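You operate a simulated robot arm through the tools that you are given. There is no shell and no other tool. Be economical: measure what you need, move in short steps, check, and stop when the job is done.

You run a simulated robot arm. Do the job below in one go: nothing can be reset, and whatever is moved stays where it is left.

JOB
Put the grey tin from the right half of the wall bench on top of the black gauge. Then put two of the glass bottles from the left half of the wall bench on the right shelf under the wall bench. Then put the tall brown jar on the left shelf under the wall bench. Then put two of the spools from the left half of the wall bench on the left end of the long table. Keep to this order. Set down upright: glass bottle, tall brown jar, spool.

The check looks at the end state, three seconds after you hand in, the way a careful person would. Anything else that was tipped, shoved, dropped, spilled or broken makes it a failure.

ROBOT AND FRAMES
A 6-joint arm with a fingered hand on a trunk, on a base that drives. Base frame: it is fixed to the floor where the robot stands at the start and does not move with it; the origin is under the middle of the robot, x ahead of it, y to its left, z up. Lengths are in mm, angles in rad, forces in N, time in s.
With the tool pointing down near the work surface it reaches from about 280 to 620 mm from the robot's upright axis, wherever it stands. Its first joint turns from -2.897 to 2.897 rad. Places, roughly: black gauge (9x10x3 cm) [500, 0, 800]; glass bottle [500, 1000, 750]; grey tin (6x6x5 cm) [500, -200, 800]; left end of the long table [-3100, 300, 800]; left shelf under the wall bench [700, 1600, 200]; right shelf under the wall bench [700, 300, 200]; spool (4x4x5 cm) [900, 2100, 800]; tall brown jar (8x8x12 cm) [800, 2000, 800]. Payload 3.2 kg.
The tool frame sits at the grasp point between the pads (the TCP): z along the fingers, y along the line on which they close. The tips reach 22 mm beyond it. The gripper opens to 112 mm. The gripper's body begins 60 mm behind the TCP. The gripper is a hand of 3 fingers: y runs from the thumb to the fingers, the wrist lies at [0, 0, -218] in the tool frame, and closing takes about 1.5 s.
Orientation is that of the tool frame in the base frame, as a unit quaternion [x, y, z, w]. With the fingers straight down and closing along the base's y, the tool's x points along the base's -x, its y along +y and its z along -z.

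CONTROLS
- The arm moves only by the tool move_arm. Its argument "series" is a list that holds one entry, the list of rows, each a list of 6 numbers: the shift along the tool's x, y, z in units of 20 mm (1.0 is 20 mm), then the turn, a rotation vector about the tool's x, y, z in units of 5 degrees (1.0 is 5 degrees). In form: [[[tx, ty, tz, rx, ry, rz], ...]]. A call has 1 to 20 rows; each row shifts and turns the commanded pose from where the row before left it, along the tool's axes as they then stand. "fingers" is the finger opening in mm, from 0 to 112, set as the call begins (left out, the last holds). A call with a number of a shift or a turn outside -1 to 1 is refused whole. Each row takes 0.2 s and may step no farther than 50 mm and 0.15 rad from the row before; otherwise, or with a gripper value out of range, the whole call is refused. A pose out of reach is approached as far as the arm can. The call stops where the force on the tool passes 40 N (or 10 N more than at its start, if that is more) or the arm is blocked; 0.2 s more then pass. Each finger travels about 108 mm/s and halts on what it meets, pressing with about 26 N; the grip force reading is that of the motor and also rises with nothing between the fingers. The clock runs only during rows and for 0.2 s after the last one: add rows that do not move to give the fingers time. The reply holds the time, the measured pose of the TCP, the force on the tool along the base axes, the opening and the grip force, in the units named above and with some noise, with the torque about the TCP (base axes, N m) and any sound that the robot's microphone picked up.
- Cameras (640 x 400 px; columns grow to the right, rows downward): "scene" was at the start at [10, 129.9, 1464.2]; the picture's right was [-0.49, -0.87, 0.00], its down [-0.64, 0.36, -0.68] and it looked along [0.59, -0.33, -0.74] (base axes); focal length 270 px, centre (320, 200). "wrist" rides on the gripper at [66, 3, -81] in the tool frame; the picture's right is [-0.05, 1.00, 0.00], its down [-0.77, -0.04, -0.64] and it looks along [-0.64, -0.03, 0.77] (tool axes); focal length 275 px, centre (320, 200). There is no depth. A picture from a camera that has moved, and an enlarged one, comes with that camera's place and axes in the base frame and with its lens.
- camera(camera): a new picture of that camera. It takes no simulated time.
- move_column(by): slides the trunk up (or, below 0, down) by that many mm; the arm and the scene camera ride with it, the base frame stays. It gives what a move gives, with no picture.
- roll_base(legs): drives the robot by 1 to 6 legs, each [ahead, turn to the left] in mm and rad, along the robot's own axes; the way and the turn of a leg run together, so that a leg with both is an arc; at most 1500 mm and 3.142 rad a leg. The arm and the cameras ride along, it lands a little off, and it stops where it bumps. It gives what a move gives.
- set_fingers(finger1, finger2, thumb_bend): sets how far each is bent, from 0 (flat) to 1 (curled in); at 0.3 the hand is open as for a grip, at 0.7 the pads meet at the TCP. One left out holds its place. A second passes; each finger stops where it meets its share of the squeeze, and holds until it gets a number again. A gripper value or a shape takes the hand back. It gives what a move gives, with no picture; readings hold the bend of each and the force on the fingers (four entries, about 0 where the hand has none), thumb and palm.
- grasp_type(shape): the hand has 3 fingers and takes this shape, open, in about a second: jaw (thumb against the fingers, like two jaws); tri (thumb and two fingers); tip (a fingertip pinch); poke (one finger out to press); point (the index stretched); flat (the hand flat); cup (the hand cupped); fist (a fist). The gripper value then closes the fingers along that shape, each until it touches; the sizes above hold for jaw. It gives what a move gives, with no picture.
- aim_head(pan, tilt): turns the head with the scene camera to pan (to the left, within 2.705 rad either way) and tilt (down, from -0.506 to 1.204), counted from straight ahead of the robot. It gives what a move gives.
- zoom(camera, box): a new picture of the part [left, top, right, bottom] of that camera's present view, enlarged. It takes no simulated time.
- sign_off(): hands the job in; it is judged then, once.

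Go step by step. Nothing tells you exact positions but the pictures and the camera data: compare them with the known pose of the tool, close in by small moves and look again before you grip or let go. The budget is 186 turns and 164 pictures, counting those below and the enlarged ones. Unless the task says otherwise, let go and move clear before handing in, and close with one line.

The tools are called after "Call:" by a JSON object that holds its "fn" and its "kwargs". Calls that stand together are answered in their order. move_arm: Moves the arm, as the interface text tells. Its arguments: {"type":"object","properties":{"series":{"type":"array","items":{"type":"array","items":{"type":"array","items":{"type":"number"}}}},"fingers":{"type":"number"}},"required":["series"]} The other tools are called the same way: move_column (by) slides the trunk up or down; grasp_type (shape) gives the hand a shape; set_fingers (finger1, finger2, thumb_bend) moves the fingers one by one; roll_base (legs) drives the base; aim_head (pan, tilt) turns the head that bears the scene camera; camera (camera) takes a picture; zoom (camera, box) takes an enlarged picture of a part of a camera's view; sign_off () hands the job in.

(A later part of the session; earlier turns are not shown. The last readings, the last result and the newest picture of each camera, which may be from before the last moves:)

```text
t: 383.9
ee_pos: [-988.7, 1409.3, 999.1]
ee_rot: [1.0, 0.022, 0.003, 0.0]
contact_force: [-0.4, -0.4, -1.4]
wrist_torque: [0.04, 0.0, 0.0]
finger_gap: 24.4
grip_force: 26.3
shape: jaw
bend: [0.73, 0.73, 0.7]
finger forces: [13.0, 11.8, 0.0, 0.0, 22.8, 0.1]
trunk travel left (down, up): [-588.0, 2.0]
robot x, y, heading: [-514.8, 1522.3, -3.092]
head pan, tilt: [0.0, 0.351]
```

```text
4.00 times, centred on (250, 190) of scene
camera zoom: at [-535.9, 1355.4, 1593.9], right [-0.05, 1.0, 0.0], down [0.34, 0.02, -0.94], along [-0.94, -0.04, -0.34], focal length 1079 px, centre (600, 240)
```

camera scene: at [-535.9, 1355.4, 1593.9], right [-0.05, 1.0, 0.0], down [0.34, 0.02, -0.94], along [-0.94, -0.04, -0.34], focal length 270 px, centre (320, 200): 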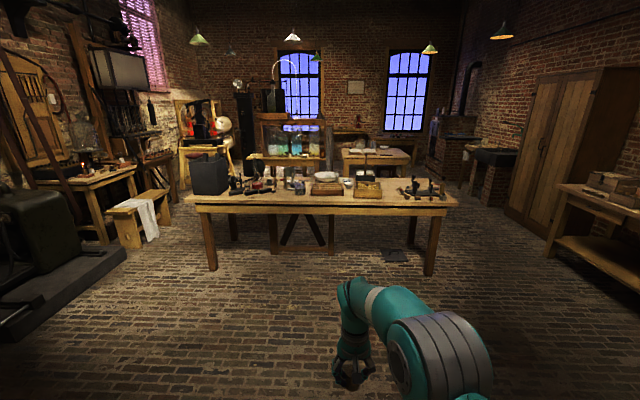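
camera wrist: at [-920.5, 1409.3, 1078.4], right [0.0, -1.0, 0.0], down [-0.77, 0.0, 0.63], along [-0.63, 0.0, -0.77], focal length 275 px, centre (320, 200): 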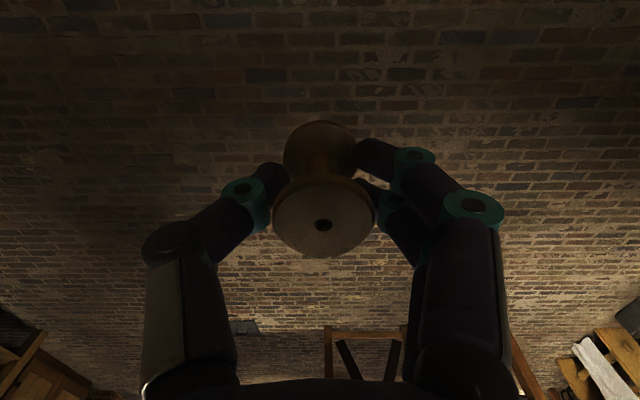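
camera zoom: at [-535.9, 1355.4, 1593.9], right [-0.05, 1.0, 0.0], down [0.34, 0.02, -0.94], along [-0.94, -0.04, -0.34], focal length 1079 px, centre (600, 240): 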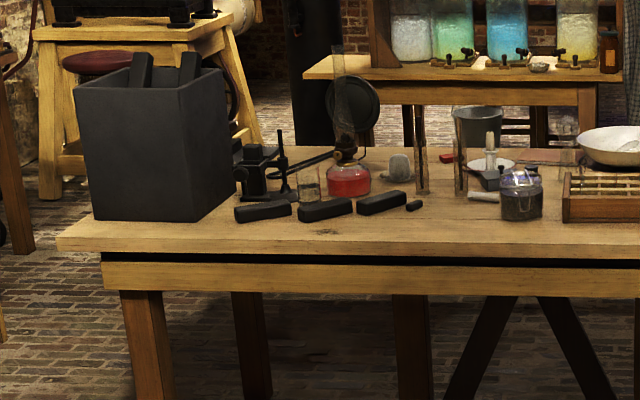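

The left end is fairly full, with a dark box at the corner and some tools. I'll drive closer to find a free spot.

Call:
{"fn": "roll_base", "kwargs": {"legs": [[0, 1.521], [1050, 0], [0, -1.571], [1350, 0]]}}

Call:
{"fn": "aim_head", "kwargs": {"pan": 0.1, "tilt": 0.65}}

Call:
{"fn": "camera", "kwargs": {"camera": "scene"}}

Call:
{"fn": "camera", "kwargs": {"camera": "wrist"}}

```text
t: 403.2
ee_pos: [-2328.0, 401.7, 997.7]
ee_rot: [1.0, -0.017, 0.003, 0.001]
contact_force: [0.2, 0.7, -0.4]
wrist_torque: [0.02, -0.01, -0.03]
finger_gap: 24.3
grip_force: 25.9
shape: jaw
bend: [0.73, 0.73, 0.7]
finger forces: [13.4, 12.4, 0.0, 0.0, 22.9, 0.1]
trunk travel left (down, up): [-588.0, 2.0]
robot x, y, heading: [-1843.8, 479.9, 3.115]
head pan, tilt: [0.0, 0.351]
```

```text
t: 404.0
ee_pos: [-2327.5, 400.7, 997.7]
ee_rot: [1.0, -0.015, 0.002, 0.0]
contact_force: [-0.6, 1.0, 0.2]
wrist_torque: [0.02, 0.02, 0.0]
finger_gap: 24.5
grip_force: 25.5
shape: jaw
bend: [0.73, 0.73, 0.7]
finger forces: [13.4, 12.4, 0.0, 0.1, 23.0, 0.0]
trunk travel left (down, up): [-588.0, 2.0]
robot x, y, heading: [-1848.9, 479.9, 3.115]
head pan, tilt: [0.099, 0.649]
```

```text
46 pictures are left
camera scene: at [-1874.4, 306.6, 1567.0], right [-0.07, 1.0, 0.0], down [0.6, 0.04, -0.8], along [-0.79, -0.06, -0.6], focal length 270 px, centre (320, 200)
```

scene: 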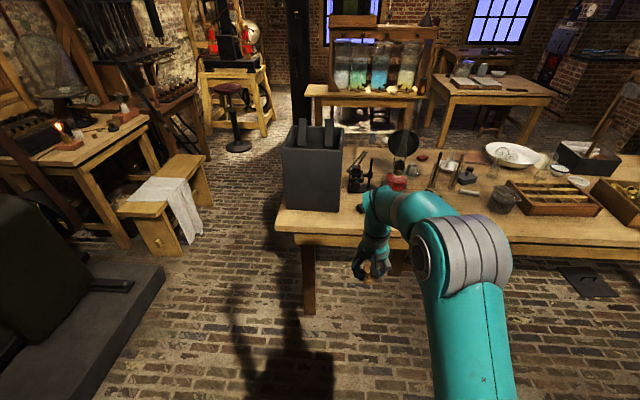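

```text
45 pictures are left
camera wrist: at [-2260.5, 397.4, 1078.4], right [-0.08, -1.0, 0.0], down [-0.77, 0.06, 0.63], along [-0.63, 0.05, -0.77], focal length 275 px, centre (320, 200)
```

wrist: 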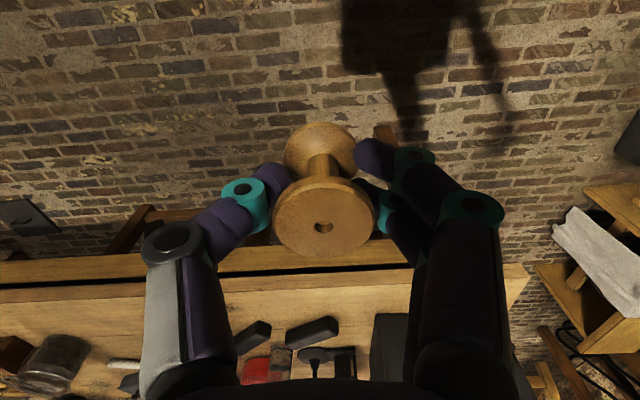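

Between the dark box and the table's front edge there's a free strip at about x −2710…−2820, y 60–500. I'll set the spools there, around [−2755,190] and [−2755,310], so I'm moving up partway.

Call:
{"fn": "roll_base", "kwargs": {"legs": [[0, 0.026], [300, 0]]}}

Call:
{"fn": "move_arm", "kwargs": {"series": [[[0, 0.98, 0, 0, 0, 0], [0, 0.98, 0, 0, 0, 0], [0, 0.98, 0, 0, 0, 0], [0, 0.98, 0, 0, 0, 0], [0, 0.98, 0, 0, 0, 0], [0, 0.98, 0, 0, 0, 0], [0, 0.98, 0, 0, 0, 0], [0, 0.98, 0, 0, 0, 0], [0, 0.98, 0, 0, 0, 0], [0, 0.98, 0, 0, 0, 0], [0, 0, 0, 0, 0, 0]]]}}

Call:
{"fn": "camera", "kwargs": {"camera": "wrist"}}

Call:
{"fn": "camera", "kwargs": {"camera": "scene"}}

```text
t: 406.4
ee_pos: [-2626.3, 388.2, 996.9]
ee_rot: [1.0, -0.002, 0.003, 0.0]
contact_force: [0.0, -0.4, -0.9]
wrist_torque: [0.0, -0.01, 0.01]
finger_gap: 24.9
grip_force: 25.7
shape: jaw
bend: [0.73, 0.73, 0.7]
finger forces: [13.5, 12.5, 0.0, 0.0, 22.9, 0.0]
trunk travel left (down, up): [-588.0, 2.0]
robot x, y, heading: [-2145.3, 481.6, -3.14]
head pan, tilt: [0.099, 0.649]
```

```text
t: 408.8
ee_pos: [-2625.4, 193.1, 998.3]
ee_rot: [1.0, -0.002, 0.003, 0.0]
contact_force: [-1.0, -0.6, -0.4]
wrist_torque: [-0.04, -0.03, 0.03]
finger_gap: 24.7
grip_force: 26.0
shape: jaw
bend: [0.73, 0.73, 0.7]
finger forces: [13.5, 12.6, 0.0, 0.0, 22.9, 0.0]
trunk travel left (down, up): [-588.0, 2.0]
robot x, y, heading: [-2142.8, 479.2, -3.14]
head pan, tilt: [0.099, 0.649]
```

```text
44 pictures are left
camera wrist: at [-2558.1, 190.7, 1078.5], right [-0.05, -1.0, 0.0], down [-0.77, 0.04, 0.63], along [-0.63, 0.03, -0.77], focal length 275 px, centre (320, 200)
```

wrist: 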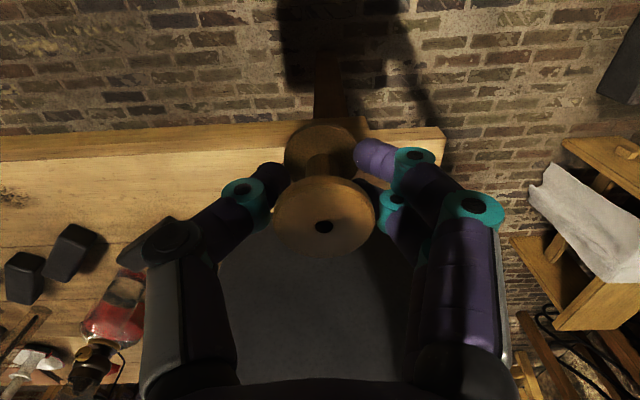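

```text
43 pictures are left
camera scene: at [-2169.8, 305.7, 1567.0], right [-0.1, 0.99, 0.0], down [0.6, 0.06, -0.8], along [-0.79, -0.08, -0.6], focal length 270 px, centre (320, 200)
```

scene: 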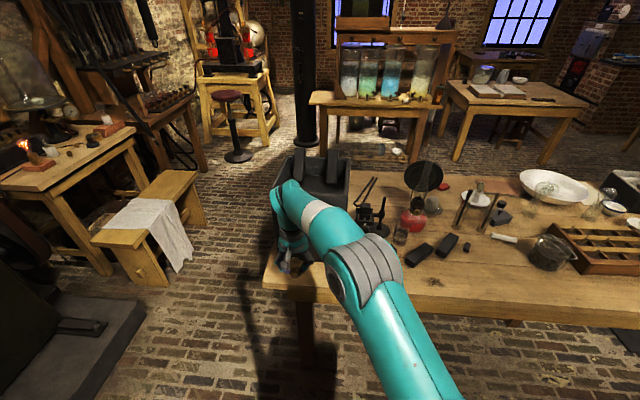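

The table edge is at x≈−2728 and the box front at x≈−2846. Just right of the box the strip is freer, so I'll use [−2770,340] for this spool and about [−2770,445] for the next.

Call:
{"fn": "move_arm", "kwargs": {"series": [[[0, -0.92, 0, 0, 0, 0], [0, -0.92, 0, 0, 0, 0], [0, -0.92, 0, 0, 0, 0], [0, -0.92, 0, 0, 0, 0], [0, -0.92, 0, 0, 0, 0], [0, -0.92, 0, 0, 0, 0], [0, -0.92, 0, 0, 0, 0], [0, -0.92, 0, 0, 0, 0], [0, 0, 0, 0, 0, 0]]]}}

Call:
{"fn": "roll_base", "kwargs": {"legs": [[145, 0]]}}

Call:
{"fn": "camera", "kwargs": {"camera": "wrist"}}

Call:
{"fn": "camera", "kwargs": {"camera": "scene"}}

```text
t: 410.8
ee_pos: [-2625.8, 339.9, 998.3]
ee_rot: [1.0, -0.001, 0.002, 0.0]
contact_force: [-0.9, 0.7, 0.0]
wrist_torque: [0.0, -0.01, 0.0]
finger_gap: 24.6
grip_force: 25.9
shape: jaw
bend: [0.73, 0.73, 0.7]
finger forces: [13.5, 12.7, 0.1, 0.0, 22.8, 0.0]
trunk travel left (down, up): [-588.0, 2.0]
robot x, y, heading: [-2146.3, 478.6, -3.137]
head pan, tilt: [0.099, 0.649]
```

```text
t: 412.2
ee_pos: [-2770.9, 340.5, 996.7]
ee_rot: [1.0, -0.001, 0.003, 0.0]
contact_force: [-0.5, -0.7, -0.9]
wrist_torque: [0.04, -0.02, -0.01]
finger_gap: 24.2
grip_force: 25.8
shape: jaw
bend: [0.73, 0.73, 0.7]
finger forces: [13.4, 12.6, 0.0, 0.1, 22.9, 0.0]
trunk travel left (down, up): [-588.0, 2.0]
robot x, y, heading: [-2286.5, 479.8, -3.145]
head pan, tilt: [0.099, 0.649]
```

```text
42 pictures are left
camera wrist: at [-2703.9, 337.6, 1077.4], right [-0.05, -1.0, 0.0], down [-0.77, 0.04, 0.63], along [-0.63, 0.03, -0.78], focal length 275 px, centre (320, 200)
```

wrist: 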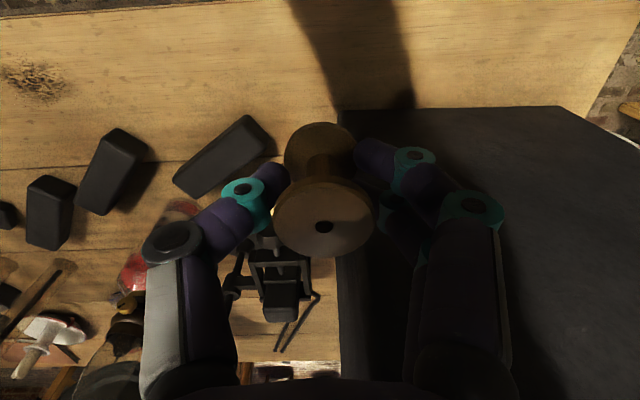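

```text
41 pictures are left
camera scene: at [-2315.7, 305.6, 1566.9], right [-0.1, 0.99, 0.0], down [0.6, 0.06, -0.8], along [-0.79, -0.08, -0.61], focal length 270 px, centre (320, 200)
```

scene: 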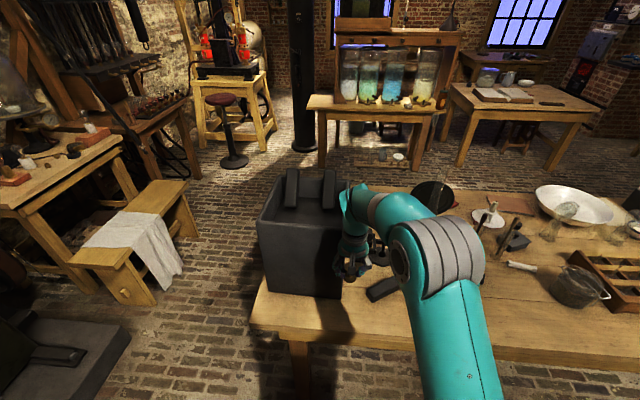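

The landing spot is clear. I'll shift slightly away from the box and lower most of the way.

Call:
{"fn": "move_arm", "kwargs": {"series": [[[0.35, -0.8, 0.5, 0, 0, 0], [0, 0, 1, 0, 0, 0], [0, 0, 1, 0, 0, 0], [0, 0, 1, 0, 0, 0], [0, 0, 1, 0, 0, 0], [0, 0, 1, 0, 0, 0], [0, 0, 1, 0, 0, 0], [0, 0, 0.7, 0, 0, 0], [0, 0, 0, 0, 0, 0]]]}}

Call:
{"fn": "camera", "kwargs": {"camera": "wrist"}}

Call:
{"fn": "zoom", "kwargs": {"camera": "scene", "box": [290, 200, 430, 320]}}

```text
t: 414.2
ee_pos: [-2762.4, 356.5, 853.0]
ee_rot: [1.0, -0.002, 0.001, 0.0]
contact_force: [0.7, -0.6, -0.6]
wrist_torque: [0.01, 0.01, -0.01]
finger_gap: 24.3
grip_force: 26.3
shape: jaw
bend: [0.73, 0.73, 0.7]
finger forces: [13.6, 12.7, 0.1, 0.1, 22.9, 0.0]
trunk travel left (down, up): [-588.0, 2.0]
robot x, y, heading: [-2290.2, 480.2, -3.139]
head pan, tilt: [0.099, 0.649]
```

```text
40 pictures are left
camera wrist: at [-2695.1, 354.0, 933.2], right [-0.05, -1.0, 0.0], down [-0.77, 0.04, 0.63], along [-0.63, 0.03, -0.77], focal length 275 px, centre (320, 200)
```

wrist: 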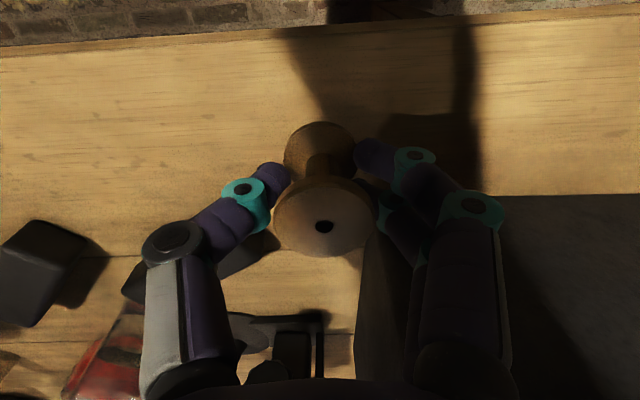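

```text
3.33 times, centred on (360, 260) of scene
camera zoom: at [-2314.4, 305.6, 1567.0], right [-0.1, 0.99, 0.0], down [0.6, 0.06, -0.8], along [-0.79, -0.08, -0.6], focal length 899 px, centre (187, 0)
```

zoom: 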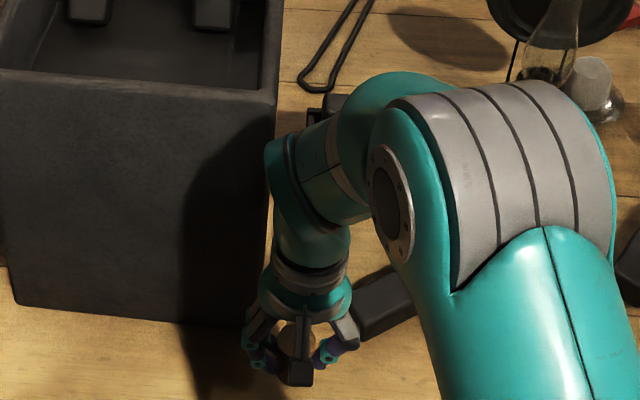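

The spot is good, with the table edge at x≈−2717 and the box front at x≈−2834. I'll lower further in stages.

Call:
{"fn": "move_arm", "kwargs": {"series": [[[0, 0, 0.7, 0, 0, 0], [0, 0, 0.4, 0, 0, 0], [0, 0, 0, 0, 0, 0]]]}}

Call:
{"fn": "zoom", "kwargs": {"camera": "wrist", "box": [240, 80, 400, 200]}}

```text
t: 415.0
ee_pos: [-2762.3, 356.9, 831.3]
ee_rot: [1.0, -0.002, 0.002, 0.0]
contact_force: [0.6, -0.3, -0.4]
wrist_torque: [0.03, 0.01, -0.03]
finger_gap: 24.4
grip_force: 25.6
shape: jaw
bend: [0.73, 0.73, 0.7]
finger forces: [13.6, 12.7, 0.0, 0.0, 22.8, 0.1]
trunk travel left (down, up): [-588.0, 2.0]
robot x, y, heading: [-2287.6, 478.3, -3.143]
head pan, tilt: [0.099, 0.649]
```

```text
3.33 times, centred on (320, 140) of wrist
camera zoom: at [-2695.6, 354.0, 911.8], right [-0.05, -1.0, 0.0], down [-0.77, 0.04, 0.63], along [-0.63, 0.03, -0.77], focal length 918 px, centre (320, 400)
```

zoom: 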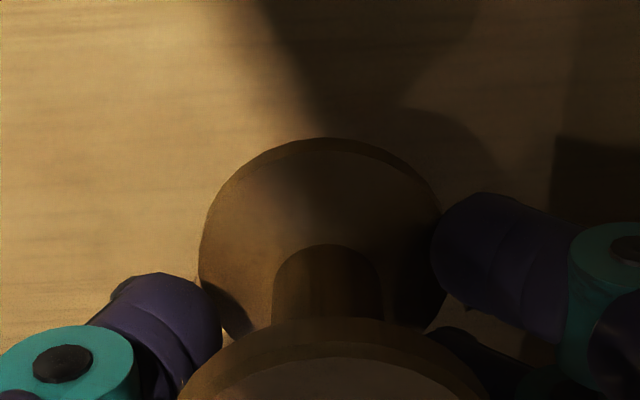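

No contact yet, so I'll keep lowering slowly.

Call:
{"fn": "move_arm", "kwargs": {"series": [[[0, 0, 0.15, 0, 0, 0], [0, 0, 0.15, 0, 0, 0], [0, 0, 0.1, 0, 0, 0], [0, 0, 0, 0, 0, 0]]]}}

```text
t: 416.0
ee_pos: [-2762.1, 357.3, 823.6]
ee_rot: [1.0, -0.002, 0.002, 0.0]
contact_force: [-0.1, -0.1, -0.1]
wrist_torque: [0.0, 0.01, 0.01]
finger_gap: 24.5
grip_force: 25.6
shape: jaw
bend: [0.73, 0.73, 0.7]
finger forces: [13.4, 12.7, 0.0, 0.0, 22.9, 0.0]
trunk travel left (down, up): [-588.0, 2.0]
robot x, y, heading: [-2290.4, 477.9, -3.141]
head pan, tilt: [0.099, 0.649]
```

Call:
{"fn": "move_arm", "kwargs": {"series": [[[0, 0, 0.12, 0, 0, 0], [0, 0, 0.12, 0, 0, 0], [0, 0, 0, 0, 0, 0]]]}}

```text
t: 416.8
ee_pos: [-2762.9, 357.0, 817.7]
ee_rot: [1.0, -0.002, 0.002, 0.0]
contact_force: [-0.7, 0.4, 0.3]
wrist_torque: [0.01, -0.01, 0.0]
finger_gap: 24.3
grip_force: 25.8
shape: jaw
bend: [0.73, 0.73, 0.7]
finger forces: [13.6, 12.7, 0.0, 0.0, 22.8, 0.0]
trunk travel left (down, up): [-588.0, 2.0]
robot x, y, heading: [-2289.8, 478.6, -3.14]
head pan, tilt: [0.099, 0.649]
```

Call:
{"fn": "move_arm", "kwargs": {"series": [[[0, 0, 0.1, 0, 0, 0], [0, 0, 0.1, 0, 0, 0], [0, 0, 0, 0, 0, 0]]]}}

Call:
{"fn": "zoom", "kwargs": {"camera": "wrist", "box": [240, 60, 400, 160]}}

```text
t: 417.6
ee_pos: [-2762.0, 356.9, 814.8]
ee_rot: [1.0, -0.002, 0.003, -0.001]
contact_force: [-0.2, 0.4, 0.0]
wrist_torque: [-0.02, -0.02, 0.0]
finger_gap: 24.4
grip_force: 25.9
shape: jaw
bend: [0.73, 0.73, 0.7]
finger forces: [13.6, 12.7, 0.0, 0.0, 22.8, 0.0]
trunk travel left (down, up): [-588.0, 2.0]
robot x, y, heading: [-2291.5, 482.7, -3.148]
head pan, tilt: [0.099, 0.649]
```

```text
4.00 times, centred on (320, 110) of wrist
camera zoom: at [-2695.3, 353.6, 895.4], right [-0.05, -1.0, 0.0], down [-0.77, 0.04, 0.63], along [-0.63, 0.03, -0.77], focal length 1101 px, centre (320, 560)
```

zoom: 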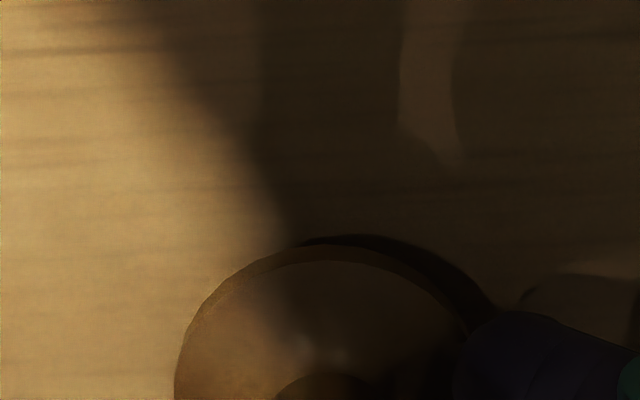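

Shadow and flange are nearly meeting, so I'll take more small steps.

Call:
{"fn": "move_arm", "kwargs": {"series": [[[0, 0, 0.1, 0, 0, 0], [0, 0, 0.08, 0, 0, 0], [0, 0, 0, 0, 0, 0]]]}}

```text
t: 418.4
ee_pos: [-2762.4, 355.9, 811.6]
ee_rot: [1.0, -0.002, 0.002, 0.0]
contact_force: [-0.1, -0.2, -0.3]
wrist_torque: [-0.01, -0.01, 0.04]
finger_gap: 24.7
grip_force: 26.3
shape: jaw
bend: [0.73, 0.73, 0.7]
finger forces: [13.7, 12.7, 0.1, 0.0, 22.8, 0.0]
trunk travel left (down, up): [-588.0, 2.0]
robot x, y, heading: [-2288.9, 480.1, -3.144]
head pan, tilt: [0.099, 0.649]
```

Call:
{"fn": "move_arm", "kwargs": {"series": [[[0, 0, 0.1, 0, 0, 0], [0, 0, 0.08, 0, 0, 0], [0, 0, 0, 0, 0, 0]]]}}

```text
t: 419.2
ee_pos: [-2761.7, 355.0, 808.8]
ee_rot: [1.0, -0.002, 0.001, 0.001]
contact_force: [-1.1, 1.0, 12.3]
wrist_torque: [-0.12, -0.02, -0.05]
finger_gap: 24.8
grip_force: 26.1
shape: jaw
bend: [0.74, 0.73, 0.7]
finger forces: [14.4, 14.4, 0.0, 0.0, 25.2, 0.0]
trunk travel left (down, up): [-588.0, 2.0]
robot x, y, heading: [-2291.5, 482.0, -3.144]
head pan, tilt: [0.099, 0.649]
```

It's in contact at 12 N, so the table is at z≈765. I'll open, rise straight up and look.

Call:
{"fn": "move_arm", "kwargs": {"series": [[[0, 0, -0.03, 0, 0, 0], [0, 0, 0, 0, 0, 0], [0, 0, 0, 0, 0, 0], [0, 0, 0, 0, 0, 0], [0, 0, 0, 0, 0, 0], [0, 0, 0, 0, 0, 0], [0, 0, 0, 0, 0, 0]]], "fingers": 100}}

Call:
{"fn": "move_arm", "kwargs": {"series": [[[0, 0, -0.5, 0, 0, 0], [0, 0, -1, 0, 0, 0], [0, 0, -1, 0, 0, 0], [0, 0, -1, 0, 0, 0], [0, 0, -1, 0, 0, 0], [0, 0, -1, 0, 0, 0], [0, 0, -1, 0, 0, 0], [0, 0, -1, 0, 0, 0], [0, 0, -1, 0, 0, 0], [0, 0, -1, 0, 0, 0], [0, 0, 0, 0, 0, 0]]]}}

Call:
{"fn": "camera", "kwargs": {"camera": "wrist"}}

```text
t: 420.8
ee_pos: [-2763.6, 355.4, 808.3]
ee_rot: [1.0, -0.002, 0.003, 0.0]
contact_force: [0.2, 0.0, -0.4]
wrist_torque: [-0.01, 0.02, -0.04]
finger_gap: 100.1
grip_force: 0.1
shape: jaw
bend: [0.49, 0.49, 0.45]
finger forces: [0.0, 0.1, 0.0, 0.0, 0.1, 0.0]
trunk travel left (down, up): [-588.0, 2.0]
robot x, y, heading: [-2288.2, 475.6, -3.137]
head pan, tilt: [0.099, 0.649]
```

```text
t: 423.2
ee_pos: [-2763.5, 356.3, 997.8]
ee_rot: [1.0, -0.002, 0.003, 0.0]
contact_force: [0.3, 0.9, 0.0]
wrist_torque: [0.02, 0.01, -0.02]
finger_gap: 99.8
grip_force: 0.1
shape: jaw
bend: [0.49, 0.49, 0.45]
finger forces: [0.0, 0.0, 0.0, 0.1, 0.1, 0.0]
trunk travel left (down, up): [-588.0, 2.0]
robot x, y, heading: [-2290.4, 479.8, -3.139]
head pan, tilt: [0.099, 0.649]
```

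```text
36 pictures are left
camera wrist: at [-2695.8, 353.4, 1078.0], right [-0.05, -1.0, 0.0], down [-0.77, 0.04, 0.63], along [-0.63, 0.03, -0.77], focal length 275 px, centre (320, 200)
```

wrist: 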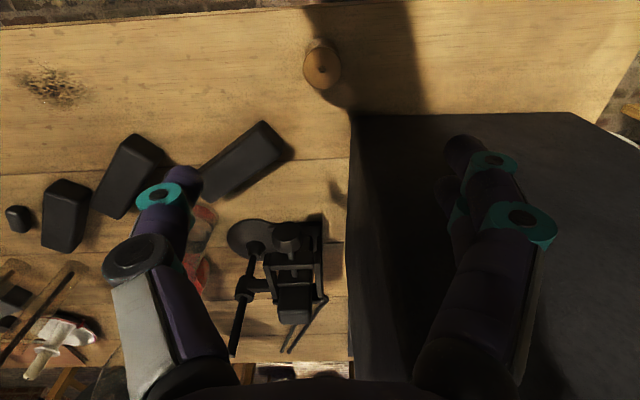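

The first spool stands upright on the table's left end. Now I'll go back for the wound spool.

Call:
{"fn": "roll_base", "kwargs": {"legs": [[-1500, 0], [-280, 0], [0, -1.575], [1500, 0], [1000, 0], [0, 1.571]]}}

```text
t: 451.7
ee_pos: [-786.0, 2853.2, 997.7]
ee_rot: [0.999, -0.047, 0.003, 0.001]
contact_force: [-0.3, -0.2, 0.6]
wrist_torque: [-0.02, 0.02, -0.05]
finger_gap: 99.9
grip_force: 0.1
shape: jaw
bend: [0.49, 0.49, 0.45]
finger forces: [0.1, 0.0, 0.0, 0.1, 0.1, 0.0]
trunk travel left (down, up): [-588.0, 2.0]
robot x, y, heading: [-299.6, 2934.7, 3.046]
head pan, tilt: [0.099, 0.649]
```

I've drifted a little, so I'll correct the heading, back in and turn.

Call:
{"fn": "roll_base", "kwargs": {"legs": [[0, 0.095], [-985, 0], [0, 1.571]]}}

```text
t: 461.2
ee_pos: [811.3, 2462.7, 998.6]
ee_rot: [0.703, 0.711, 0.002, -0.002]
contact_force: [0.5, 0.2, 0.9]
wrist_torque: [0.0, 0.0, -0.01]
finger_gap: 100.0
grip_force: 0.0
shape: jaw
bend: [0.49, 0.49, 0.45]
finger forces: [0.0, 0.0, 0.0, 0.0, 0.1, 0.1]
trunk travel left (down, up): [-588.0, 2.0]
robot x, y, heading: [678.7, 2933.4, -1.554]
head pan, tilt: [0.099, 0.649]
```

The wound spool stands only about 18 mm behind the tray. I'll turn the hand 90° so it closes along y with its camera on the wall side, and do that here in free space.

Call:
{"fn": "move_arm", "kwargs": {"series": [[[0, 0, 0, 0, 0, 1], [0, 0, 0, 0, 0, 1], [0, 0, 0, 0, 0, 1], [0, 0, 0, 0, 0, 1], [0, 0, 0, 0, 0, 1], [0, 0, 0, 0, 0, 1], [0, 0, 0, 0, 0, 1], [0, 0, 0, 0, 0, 1], [0, 0, 0, 0, 0, 1], [0, 0, 0, 0, 0, 1], [0, 0, 0, 0, 0, 1], [0, 0, 0, 0, 0, 1], [0, 0, 0, 0, 0, 1], [0, 0, 0, 0, 0, 1], [0, 0, 0, 0, 0, 1], [0, 0, 0, 0, 0, 1], [0, 0, 0, 0, 0, 1], [0, 0, 0, 0, 0, 1]]]}}

Call:
{"fn": "roll_base", "kwargs": {"legs": [[340, -0.017]]}}

Call:
{"fn": "camera", "kwargs": {"camera": "wrist"}}

Call:
{"fn": "aim_head", "kwargs": {"pan": -0.1, "tilt": 1.0}}

Call:
{"fn": "camera", "kwargs": {"camera": "scene"}}

```text
t: 465.0
ee_pos: [810.1, 2460.6, 998.1]
ee_rot: [1.0, 0.004, 0.0, -0.003]
contact_force: [-0.1, 0.6, 0.0]
wrist_torque: [0.0, -0.02, -0.02]
finger_gap: 99.9
grip_force: 0.0
shape: jaw
bend: [0.49, 0.49, 0.45]
finger forces: [0.0, 0.0, 0.0, 0.1, 0.0, 0.1]
trunk travel left (down, up): [-588.0, 2.0]
robot x, y, heading: [681.7, 2934.7, -1.558]
head pan, tilt: [0.099, 0.649]
```

```text
t: 467.2
ee_pos: [804.2, 2112.0, 997.1]
ee_rot: [1.0, -0.004, -0.001, -0.002]
contact_force: [0.3, -0.8, -0.6]
wrist_torque: [0.04, 0.02, 0.02]
finger_gap: 99.8
grip_force: 0.0
shape: jaw
bend: [0.49, 0.49, 0.45]
finger forces: [0.0, 0.0, 0.1, 0.0, 0.0, 0.0]
trunk travel left (down, up): [-588.0, 2.0]
robot x, y, heading: [681.8, 2582.5, -1.57]
head pan, tilt: [0.099, 0.649]
```

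```text
35 pictures are left
camera wrist: at [872.1, 2107.5, 1077.0], right [-0.05, -1.0, -0.01], down [-0.77, 0.04, 0.64], along [-0.64, 0.04, -0.77], focal length 275 px, centre (320, 200)
```

wrist: 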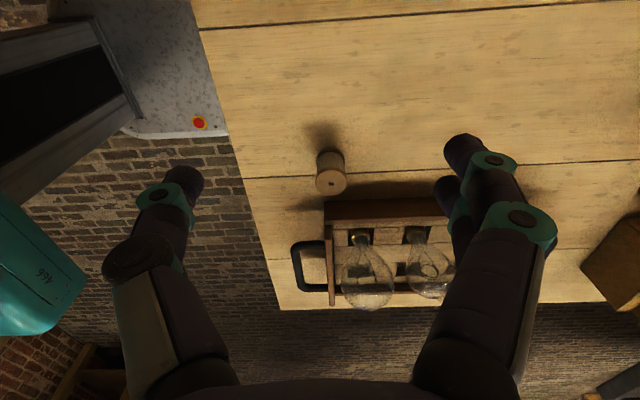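

```text
t: 468.1
ee_pos: [804.0, 2111.2, 996.8]
ee_rot: [1.0, -0.004, 0.0, -0.002]
contact_force: [-1.1, -0.4, 0.3]
wrist_torque: [0.03, -0.04, 0.04]
finger_gap: 100.0
grip_force: 0.1
shape: jaw
bend: [0.49, 0.49, 0.45]
finger forces: [0.0, 0.1, 0.1, 0.1, 0.0, 0.0]
trunk travel left (down, up): [-588.0, 2.0]
robot x, y, heading: [680.5, 2587.3, -1.574]
head pan, tilt: [-0.099, 1.0]
```

```text
34 pictures are left
camera scene: at [843.0, 2576.1, 1539.3], right [-0.99, 0.1, 0.0], down [0.09, 0.84, -0.54], along [-0.06, -0.54, -0.84], focal length 270 px, centre (320, 200)
```

scene: 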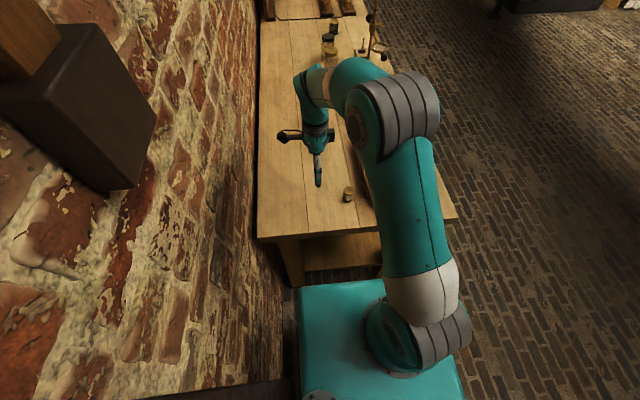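

The hand turned fine. The tray's corner is within 8–15 mm of the spool, so I'll use a yaw 20° off, which leaves about 14 mm at both the thumb and the fingers. I'm moving over the spool now.

Call:
{"fn": "move_arm", "kwargs": {"series": [[[-0.885, 0.04, 0, 0, 0, 0], [-0.885, 0.04, 0, 0, 0, 0], [-0.885, 0.04, 0, 0, 0, 0], [-0.885, 0.04, 0, 0, 0, 0], [-0.885, 0.04, 0, 0, 0, 0], [-0.885, 0.04, 0, 0, 0, 0], [0, 0, 0, 0, 0, -1], [0, 0, 0, 0, 0, -1], [0, 0, 0, 0, 0, -1], [0, 0, 0, 0, 0, -1], [0, 0, 0.9, 0, 0, 0], [0, 0, 0.9, 0, 0, 0], [0, 0, 0.9, 0, 0, 0], [0, 0, 0, 0, 0, 0]]], "fingers": 95}}

Call:
{"fn": "camera", "kwargs": {"camera": "wrist"}}

Call:
{"fn": "zoom", "kwargs": {"camera": "scene", "box": [280, 110, 440, 240]}}

```text
t: 471.1
ee_pos: [698.7, 2108.8, 942.4]
ee_rot: [0.985, 0.17, 0.0, -0.002]
contact_force: [0.3, -0.1, 1.4]
wrist_torque: [0.0, -0.01, -0.01]
finger_gap: 95.2
grip_force: 0.1
shape: jaw
bend: [0.54, 0.54, 0.5]
finger forces: [0.1, 0.1, 0.0, 0.2, 0.0, 0.0]
trunk travel left (down, up): [-588.0, 2.0]
robot x, y, heading: [682.7, 2587.9, -1.572]
head pan, tilt: [-0.099, 1.0]
```

```text
33 pictures are left
camera wrist: at [763.4, 2127.1, 1022.5], right [0.29, -0.96, 0.0], down [-0.74, -0.23, 0.64], along [-0.61, -0.18, -0.77], focal length 275 px, centre (320, 200)
```

wrist: 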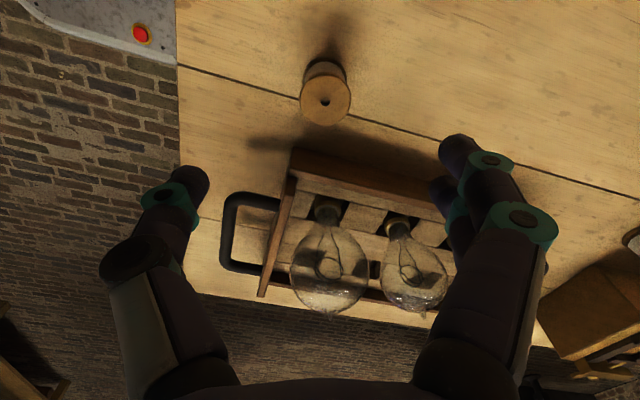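

```text
3.08 times, centred on (360, 175) of scene
camera zoom: at [842.9, 2576.2, 1539.2], right [-0.99, 0.1, 0.0], down [0.09, 0.84, -0.54], along [-0.06, -0.54, -0.84], focal length 830 px, centre (197, 277)
```

zoom: 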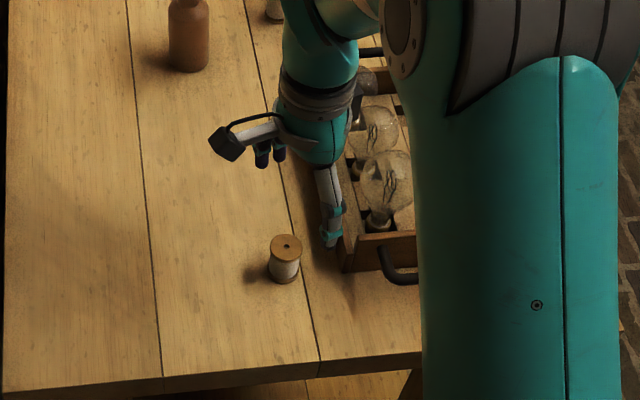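

The gap to the tray is about 25 mm here, better than I thought. I'll go down partway and check.

Call:
{"fn": "move_arm", "kwargs": {"series": [[[-0.06, 0.19, 0.9, 0, 0, 0], [0, 0, 0.9, 0, 0, 0], [0, 0, 0.9, 0, 0, 0], [0, 0, 0.8, 0, 0, 0], [0, 0, 0, 0, 0, 0]]]}}

Call:
{"fn": "camera", "kwargs": {"camera": "wrist"}}

```text
t: 472.3
ee_pos: [697.4, 2103.2, 874.2]
ee_rot: [0.985, 0.17, 0.0, -0.001]
contact_force: [0.3, -0.2, 0.1]
wrist_torque: [0.0, -0.02, 0.03]
finger_gap: 95.2
grip_force: 0.0
shape: jaw
bend: [0.54, 0.54, 0.5]
finger forces: [0.0, 0.1, 0.1, 0.0, 0.0, 0.0]
trunk travel left (down, up): [-588.0, 2.0]
robot x, y, heading: [683.3, 2583.7, -1.574]
head pan, tilt: [-0.099, 1.0]
```

```text
31 pictures are left
camera wrist: at [762.3, 2123.1, 954.0], right [0.29, -0.96, 0.0], down [-0.74, -0.23, 0.64], along [-0.61, -0.18, -0.77], focal length 275 px, centre (320, 200)
```

wrist: 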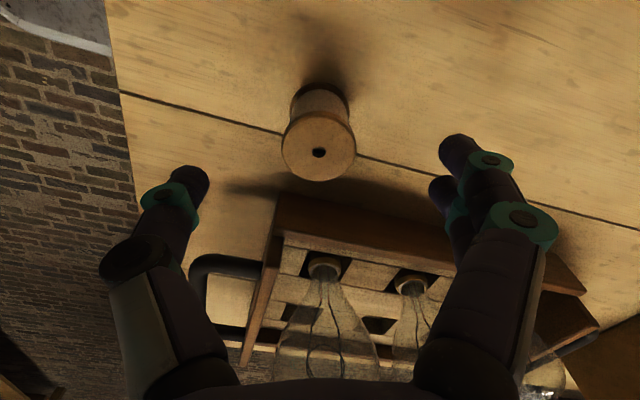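

It's aligned. I'll go down 44 mm and close.

Call:
{"fn": "move_arm", "kwargs": {"series": [[[0.09, -0.04, 0.8, 0, 0, 0], [0, 0, 0.8, 0, 0, 0], [0, 0, 0.6, 0, 0, 0], [0, 0, 0, 0, 0, 0]]]}}

Call:
{"fn": "move_arm", "kwargs": {"series": [[[0, 0, 0, 0, 0, 0], [0, 0, 0, 0, 0, 0], [0, 0, 0, 0, 0, 0], [0, 0, 0, 0, 0, 0], [0, 0, 0, 0, 0, 0], [0, 0, 0, 0, 0, 0], [0, 0, 0, 0, 0, 0], [0, 0, 0, 0, 0, 0]]], "fingers": 10}}

Call:
{"fn": "camera", "kwargs": {"camera": "wrist"}}

```text
t: 473.3
ee_pos: [698.5, 2105.8, 829.0]
ee_rot: [0.985, 0.171, 0.0, -0.002]
contact_force: [-0.4, -0.5, 0.4]
wrist_torque: [-0.01, -0.01, 0.0]
finger_gap: 95.5
grip_force: 0.0
shape: jaw
bend: [0.54, 0.54, 0.5]
finger forces: [0.0, 0.0, 0.0, 0.0, 0.0, 0.0]
trunk travel left (down, up): [-588.0, 2.0]
robot x, y, heading: [680.8, 2586.3, -1.571]
head pan, tilt: [-0.099, 1.0]
```

```text
t: 475.1
ee_pos: [699.0, 2105.9, 829.8]
ee_rot: [0.985, 0.17, 0.0, -0.003]
contact_force: [-0.1, 0.8, 0.3]
wrist_torque: [0.0, 0.01, -0.01]
finger_gap: 24.1
grip_force: 25.5
shape: jaw
bend: [0.73, 0.73, 0.7]
finger forces: [12.9, 10.2, 0.0, 0.1, 23.2, 0.0]
trunk travel left (down, up): [-588.0, 2.0]
robot x, y, heading: [683.4, 2582.1, -1.577]
head pan, tilt: [-0.099, 1.0]
```

```text
30 pictures are left
camera wrist: at [763.4, 2124.9, 909.5], right [0.29, -0.96, 0.0], down [-0.74, -0.23, 0.64], along [-0.61, -0.18, -0.77], focal length 275 px, centre (320, 200)
```

wrist: 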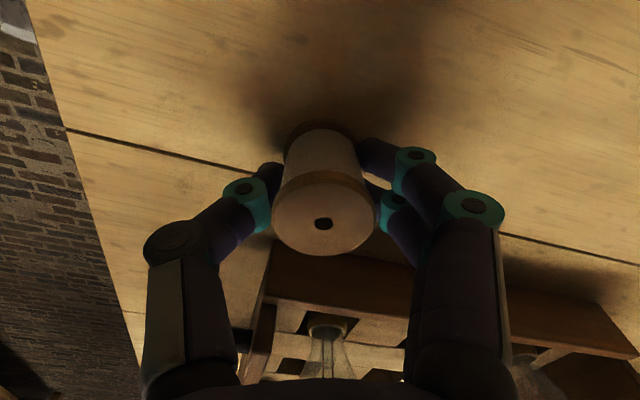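

The spool is gripped at its top flange, clear of the tray. I'll lift straight up.

Call:
{"fn": "move_arm", "kwargs": {"series": [[[0, 0, -0.3, 0, 0, 0], [0, 0, -0.5, 0, 0, 0], [0, 0, -0.9, 0, 0, 0], [0, 0, -0.9, 0, 0, 0], [0, 0, -0.9, 0, 0, 0], [0, 0, -0.9, 0, 0, 0], [0, 0, -0.9, 0, 0, 0], [0, 0, -0.9, 0, 0, 0], [0, 0, -0.9, 0, 0, 0], [0, 0, -0.9, 0, 0, 0], [0, 0, 0, 0, 0, 0]]]}}

Call:
{"fn": "camera", "kwargs": {"camera": "wrist"}}

```text
t: 477.5
ee_pos: [700.1, 2106.4, 988.8]
ee_rot: [0.985, 0.171, 0.001, -0.003]
contact_force: [0.0, -0.9, -0.4]
wrist_torque: [0.02, 0.02, 0.03]
finger_gap: 23.7
grip_force: 25.8
shape: jaw
bend: [0.73, 0.73, 0.7]
finger forces: [13.4, 10.6, 0.1, 0.0, 23.2, 0.0]
trunk travel left (down, up): [-588.0, 2.0]
robot x, y, heading: [681.7, 2584.1, -1.573]
head pan, tilt: [-0.099, 1.0]
```

```text
29 pictures are left
camera wrist: at [764.8, 2124.5, 1069.4], right [0.29, -0.96, 0.0], down [-0.74, -0.23, 0.64], along [-0.61, -0.18, -0.77], focal length 275 px, centre (320, 200)
```

wrist: 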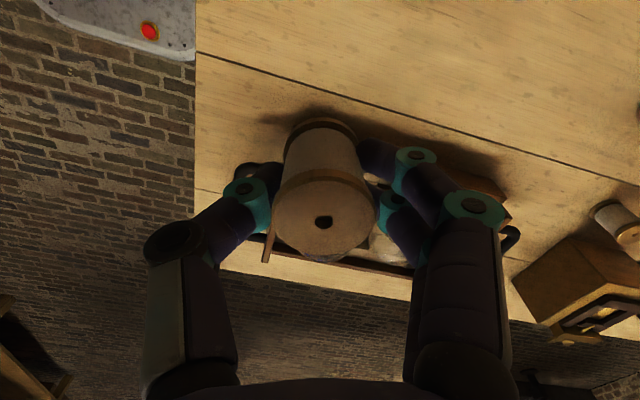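

It's held upright. I'll turn the hand back to its usual yaw after backing out, then drive to the long table.

Call:
{"fn": "roll_base", "kwargs": {"legs": [[-430, 0], [0, -1.571], [1200, 0], [0, 1.571], [1500, 0], [1030, 0]]}}

Call:
{"fn": "move_arm", "kwargs": {"series": [[[0, 0, 0, 0, 0, -1], [0, 0, 0, 0, 0, -1], [0, 0, 0, 0, 0, -1], [0, 0, 0, 0, 0, -1], [0, 0, 0, 0, 0, -1], [0, 0, 0, 0, 0, -1], [0, 0, 0, 0, 0, -1], [0, 0, 0, 0, 0, -1], [0, 0, 0, 0, 0, -1], [0, 0, 0, 0, 0, -1], [0, 0, 0, 0, 0, -1], [0, 0, 0, 0, 0, -1], [0, 0, 0, 0, 0, -1], [0, 0, 0, 0, 0, -1]]]}}

```text
t: 505.4
ee_pos: [-397.7, 8.2, 988.3]
ee_rot: [0.983, 0.182, 0.0, -0.003]
contact_force: [-0.5, -0.3, -1.3]
wrist_torque: [-0.01, 0.0, -0.01]
finger_gap: 23.6
grip_force: 26.3
shape: jaw
bend: [0.73, 0.73, 0.7]
finger forces: [12.9, 10.9, 0.0, 0.0, 22.7, 0.0]
trunk travel left (down, up): [-588.0, 2.0]
robot x, y, heading: [-426.2, 490.9, -1.547]
head pan, tilt: [-0.099, 1.0]
```

```text
t: 508.4
ee_pos: [-397.5, 9.0, 989.5]
ee_rot: [0.7, 0.714, 0.001, -0.002]
contact_force: [-1.4, -0.2, -0.1]
wrist_torque: [0.0, -0.02, 0.03]
finger_gap: 23.7
grip_force: 26.4
shape: jaw
bend: [0.73, 0.73, 0.7]
finger forces: [12.9, 10.8, 0.0, 0.0, 22.8, 0.1]
trunk travel left (down, up): [-588.0, 2.0]
robot x, y, heading: [-428.0, 487.6, -1.547]
head pan, tilt: [-0.099, 1.0]
```

I'll face the long table and approach it.

Call:
{"fn": "roll_base", "kwargs": {"legs": [[0, -1.595], [1300, 0]]}}

```text
t: 518.8
ee_pos: [-2212.0, 484.0, 989.4]
ee_rot: [1.0, -0.01, 0.003, 0.0]
contact_force: [-0.4, -0.5, 0.3]
wrist_torque: [0.02, -0.01, -0.03]
finger_gap: 23.4
grip_force: 26.4
shape: jaw
bend: [0.73, 0.73, 0.7]
finger forces: [12.9, 10.8, 0.1, 0.0, 22.7, 0.0]
trunk travel left (down, up): [-588.0, 2.0]
robot x, y, heading: [-1734.5, 497.8, 3.128]
head pan, tilt: [-0.099, 1.0]
```

Call:
{"fn": "roll_base", "kwargs": {"legs": [[430, 0.014]]}}

Call:
{"fn": "aim_head", "kwargs": {"pan": 0.1, "tilt": 0.8}}

Call:
{"fn": "camera", "kwargs": {"camera": "wrist"}}

Call:
{"fn": "camera", "kwargs": {"camera": "scene"}}

```text
t: 521.4
ee_pos: [-2630.1, 476.6, 988.3]
ee_rot: [1.0, 0.0, 0.003, 0.0]
contact_force: [-0.4, -0.6, -0.1]
wrist_torque: [-0.04, 0.0, -0.02]
finger_gap: 23.8
grip_force: 26.2
shape: jaw
bend: [0.73, 0.73, 0.7]
finger forces: [12.9, 10.9, 0.1, 0.1, 22.6, 0.1]
trunk travel left (down, up): [-588.0, 2.0]
robot x, y, heading: [-2151.7, 497.5, -3.139]
head pan, tilt: [-0.099, 1.0]
```

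```text
t: 522.1
ee_pos: [-2631.0, 476.9, 988.0]
ee_rot: [1.0, -0.001, 0.002, 0.0]
contact_force: [0.2, 0.2, 0.5]
wrist_torque: [0.01, 0.04, 0.01]
finger_gap: 23.4
grip_force: 26.0
shape: jaw
bend: [0.73, 0.73, 0.7]
finger forces: [12.8, 10.7, 0.1, 0.1, 22.6, 0.0]
trunk travel left (down, up): [-588.0, 2.0]
robot x, y, heading: [-2150.2, 499.5, -3.14]
head pan, tilt: [0.099, 0.799]
```

```text
28 pictures are left
camera wrist: at [-2563.6, 474.6, 1069.2], right [-0.05, -1.0, 0.0], down [-0.77, 0.04, 0.63], along [-0.63, 0.03, -0.77], focal length 275 px, centre (320, 200)
```

wrist: 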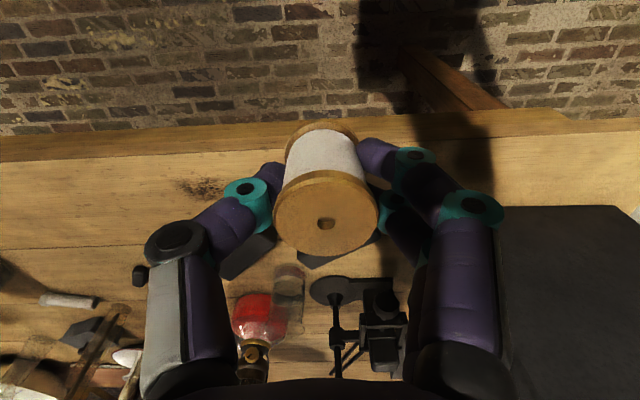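

```text
27 pictures are left
camera scene: at [-2169.4, 324.3, 1554.3], right [-0.1, 0.99, 0.0], down [0.71, 0.07, -0.7], along [-0.69, -0.07, -0.72], focal length 270 px, centre (320, 200)
```

scene: 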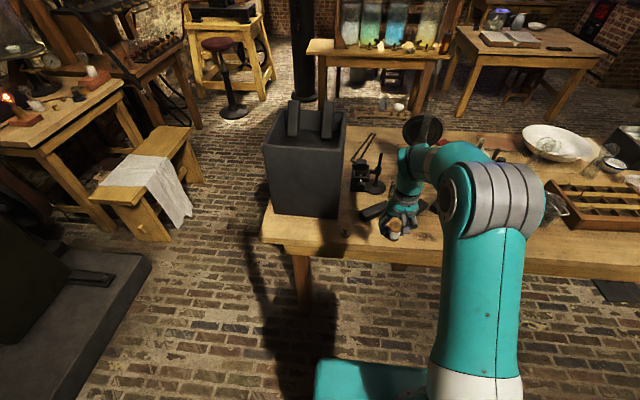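

The first spool is still standing. I'll drive up the last 132 mm, shift to y≈460 and check from above.

Call:
{"fn": "roll_base", "kwargs": {"legs": [[132, 0]]}}

Call:
{"fn": "move_arm", "kwargs": {"series": [[[0, 0.8, 0.5, 0, 0, 0], [0, 0, 1, 0, 0, 0], [0, 0, 1, 0, 0, 0], [0, 0, 1, 0, 0, 0], [0, 0, 1, 0, 0, 0], [0, 0, 0, 0, 0, 0]]]}}

Call:
{"fn": "camera", "kwargs": {"camera": "wrist"}}

```text
t: 523.4
ee_pos: [-2764.2, 477.5, 989.1]
ee_rot: [1.0, -0.001, 0.003, 0.0]
contact_force: [0.2, -0.1, 0.0]
wrist_torque: [0.06, -0.01, -0.01]
finger_gap: 23.2
grip_force: 26.5
shape: jaw
bend: [0.73, 0.73, 0.7]
finger forces: [12.9, 10.8, 0.0, 0.0, 22.7, 0.1]
trunk travel left (down, up): [-588.0, 2.0]
robot x, y, heading: [-2281.7, 496.7, -3.142]
head pan, tilt: [0.099, 0.799]
```

```text
t: 524.8
ee_pos: [-2762.3, 461.7, 899.3]
ee_rot: [1.0, -0.001, 0.003, 0.0]
contact_force: [0.4, 0.6, 0.7]
wrist_torque: [0.01, 0.0, 0.0]
finger_gap: 23.5
grip_force: 25.6
shape: jaw
bend: [0.73, 0.73, 0.7]
finger forces: [13.1, 11.5, 0.0, 0.1, 22.5, 0.0]
trunk travel left (down, up): [-588.0, 2.0]
robot x, y, heading: [-2282.3, 497.0, -3.14]
head pan, tilt: [0.099, 0.799]
```

```text
26 pictures are left
camera wrist: at [-2694.5, 458.3, 979.1], right [-0.05, -1.0, 0.0], down [-0.77, 0.04, 0.63], along [-0.63, 0.03, -0.77], focal length 275 px, centre (320, 200)
```

wrist: 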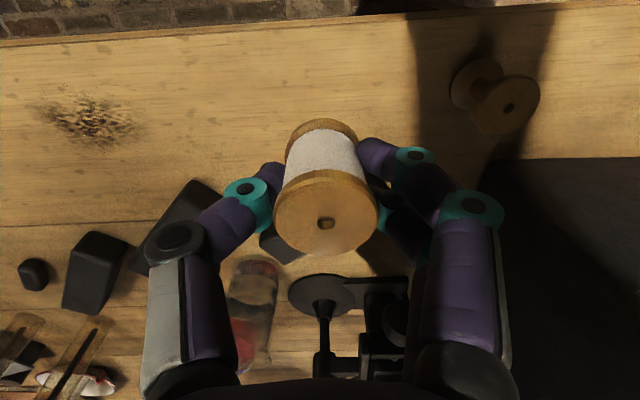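

The landing spot is free on all sides. I'll lower to just above the table.

Call:
{"fn": "move_arm", "kwargs": {"series": [[[0, 0, 1, 0, 0, 0], [0, 0, 1, 0, 0, 0], [0, 0, 1, 0, 0, 0], [0, 0, 0.6, 0, 0, 0], [0, 0, 0.4, 0, 0, 0], [0, 0, 0.2, 0, 0, 0], [0, 0, 0, 0, 0, 0]]]}}

```text
t: 526.4
ee_pos: [-2761.1, 461.8, 815.1]
ee_rot: [1.0, -0.001, 0.002, 0.0]
contact_force: [0.9, -0.6, 0.2]
wrist_torque: [0.0, -0.02, -0.01]
finger_gap: 23.2
grip_force: 25.8
shape: jaw
bend: [0.73, 0.74, 0.7]
finger forces: [13.3, 12.0, 0.0, 0.0, 22.6, 0.1]
trunk travel left (down, up): [-588.0, 2.0]
robot x, y, heading: [-2283.7, 496.6, -3.142]
head pan, tilt: [0.099, 0.799]
```

Call:
{"fn": "move_arm", "kwargs": {"series": [[[0, 0, 0.12, 0, 0, 0], [0, 0, 0.08, 0, 0, 0], [0, 0, 0, 0, 0, 0]]]}}

```text
t: 527.2
ee_pos: [-2760.7, 462.6, 811.2]
ee_rot: [1.0, -0.001, 0.001, 0.0]
contact_force: [0.4, 0.1, -0.7]
wrist_torque: [0.03, 0.0, 0.02]
finger_gap: 23.1
grip_force: 25.6
shape: jaw
bend: [0.73, 0.74, 0.7]
finger forces: [13.3, 11.9, 0.0, 0.0, 22.6, 0.0]
trunk travel left (down, up): [-588.0, 2.0]
robot x, y, heading: [-2282.8, 501.6, -3.134]
head pan, tilt: [0.099, 0.799]
```

Call:
{"fn": "move_arm", "kwargs": {"series": [[[0, 0, 0.1, 0, 0, 0], [0, 0, 0, 0, 0, 0]]]}}

```text
t: 527.8
ee_pos: [-2760.8, 462.3, 810.0]
ee_rot: [1.0, 0.0, 0.002, 0.0]
contact_force: [0.9, 0.2, -0.4]
wrist_torque: [-0.01, -0.02, 0.0]
finger_gap: 23.1
grip_force: 25.7
shape: jaw
bend: [0.73, 0.74, 0.7]
finger forces: [13.2, 11.9, 0.0, 0.1, 22.6, 0.0]
trunk travel left (down, up): [-588.0, 2.0]
robot x, y, heading: [-2276.8, 499.8, -3.139]
head pan, tilt: [0.099, 0.799]
```

Call:
{"fn": "move_arm", "kwargs": {"series": [[[0, 0, 0.1, 0, 0, 0], [0, 0, 0, 0, 0, 0]]]}}

```text
t: 528.4
ee_pos: [-2761.3, 462.8, 807.1]
ee_rot: [1.0, -0.002, 0.001, 0.001]
contact_force: [-0.8, 1.0, 8.5]
wrist_torque: [-0.07, -0.07, -0.02]
finger_gap: 23.6
grip_force: 25.6
shape: jaw
bend: [0.73, 0.74, 0.7]
finger forces: [14.7, 13.0, 0.1, 0.0, 25.2, 0.1]
trunk travel left (down, up): [-588.0, 2.0]
robot x, y, heading: [-2278.2, 498.4, -3.137]
head pan, tilt: [0.099, 0.799]
```

It rests on the table at about 9 N. I'll open the hand, rise clear and look.

Call:
{"fn": "move_arm", "kwargs": {"series": [[[0, 0, -0.03, 0, 0, 0], [0, 0, 0, 0, 0, 0], [0, 0, 0, 0, 0, 0], [0, 0, 0, 0, 0, 0], [0, 0, 0, 0, 0, 0], [0, 0, 0, 0, 0, 0]]], "fingers": 92}}

Call:
{"fn": "move_arm", "kwargs": {"series": [[[0, 0, -0.5, 0, 0, 0], [0, 0, -1, 0, 0, 0], [0, 0, -1, 0, 0, 0], [0, 0, -1, 0, 0, 0], [0, 0, -1, 0, 0, 0], [0, 0, -1, 0, 0, 0], [0, 0, -1, 0, 0, 0], [0, 0, -1, 0, 0, 0], [0, 0, -1, 0, 0, 0], [0, 0, -1, 0, 0, 0], [0, 0, 0, 0, 0, 0]]]}}

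Call:
{"fn": "camera", "kwargs": {"camera": "wrist"}}

```text
t: 529.8
ee_pos: [-2761.0, 462.9, 808.3]
ee_rot: [1.0, -0.001, 0.003, 0.0]
contact_force: [0.0, 0.7, 0.3]
wrist_torque: [0.0, 0.03, 0.03]
finger_gap: 91.8
grip_force: 0.0
shape: jaw
bend: [0.57, 0.57, 0.53]
finger forces: [0.1, 0.0, 0.1, 0.0, 0.0, 0.0]
trunk travel left (down, up): [-588.0, 2.0]
robot x, y, heading: [-2278.1, 499.6, -3.137]
head pan, tilt: [0.099, 0.799]
```

```text
t: 532.2
ee_pos: [-2763.0, 462.1, 999.0]
ee_rot: [1.0, -0.001, 0.002, 0.0]
contact_force: [-0.8, -0.5, 0.1]
wrist_torque: [0.01, 0.03, 0.04]
finger_gap: 91.9
grip_force: 0.1
shape: jaw
bend: [0.57, 0.57, 0.53]
finger forces: [0.0, 0.1, 0.0, 0.0, 0.1, 0.1]
trunk travel left (down, up): [-588.0, 2.0]
robot x, y, heading: [-2284.6, 496.1, -3.138]
head pan, tilt: [0.099, 0.799]
```

```text
25 pictures are left
camera wrist: at [-2695.8, 459.3, 1078.0], right [-0.05, -1.0, 0.0], down [-0.77, 0.04, 0.63], along [-0.63, 0.03, -0.77], focal length 275 px, centre (320, 200)
```

wrist: 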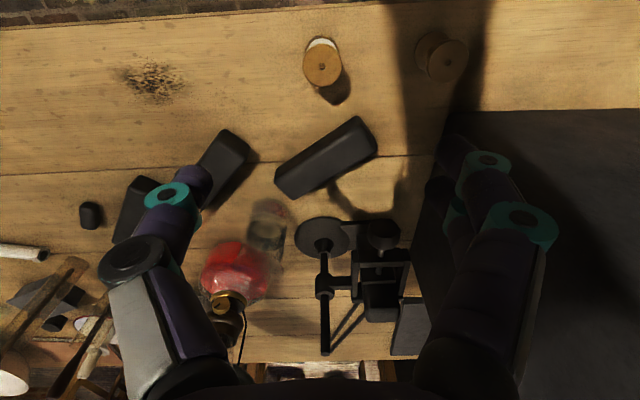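

Both spools stand upright on the left end of the long table. I'll back clear and take a last look.

Call:
{"fn": "roll_base", "kwargs": {"legs": [[-400, 0]]}}

Call:
{"fn": "camera", "kwargs": {"camera": "scene"}}

```text
t: 534.7
ee_pos: [-2365.9, 464.4, 998.0]
ee_rot: [1.0, -0.003, 0.002, 0.0]
contact_force: [-0.4, 0.2, -0.6]
wrist_torque: [0.04, -0.01, -0.02]
finger_gap: 91.8
grip_force: 0.2
shape: jaw
bend: [0.57, 0.57, 0.53]
finger forces: [0.1, 0.0, 0.0, 0.0, 0.1, 0.0]
trunk travel left (down, up): [-588.0, 2.0]
robot x, y, heading: [-1888.3, 493.4, 3.136]
head pan, tilt: [0.099, 0.799]
```

```text
24 pictures are left
camera scene: at [-1904.5, 323.9, 1554.4], right [-0.1, 1.0, 0.0], down [0.71, 0.07, -0.7], along [-0.69, -0.07, -0.72], focal length 270 px, centre (320, 200)
```

scene: 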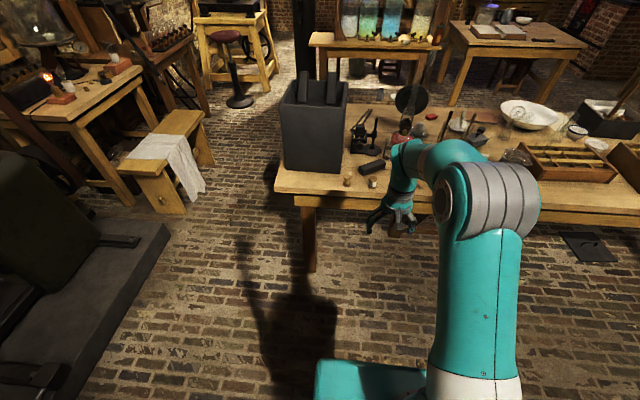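

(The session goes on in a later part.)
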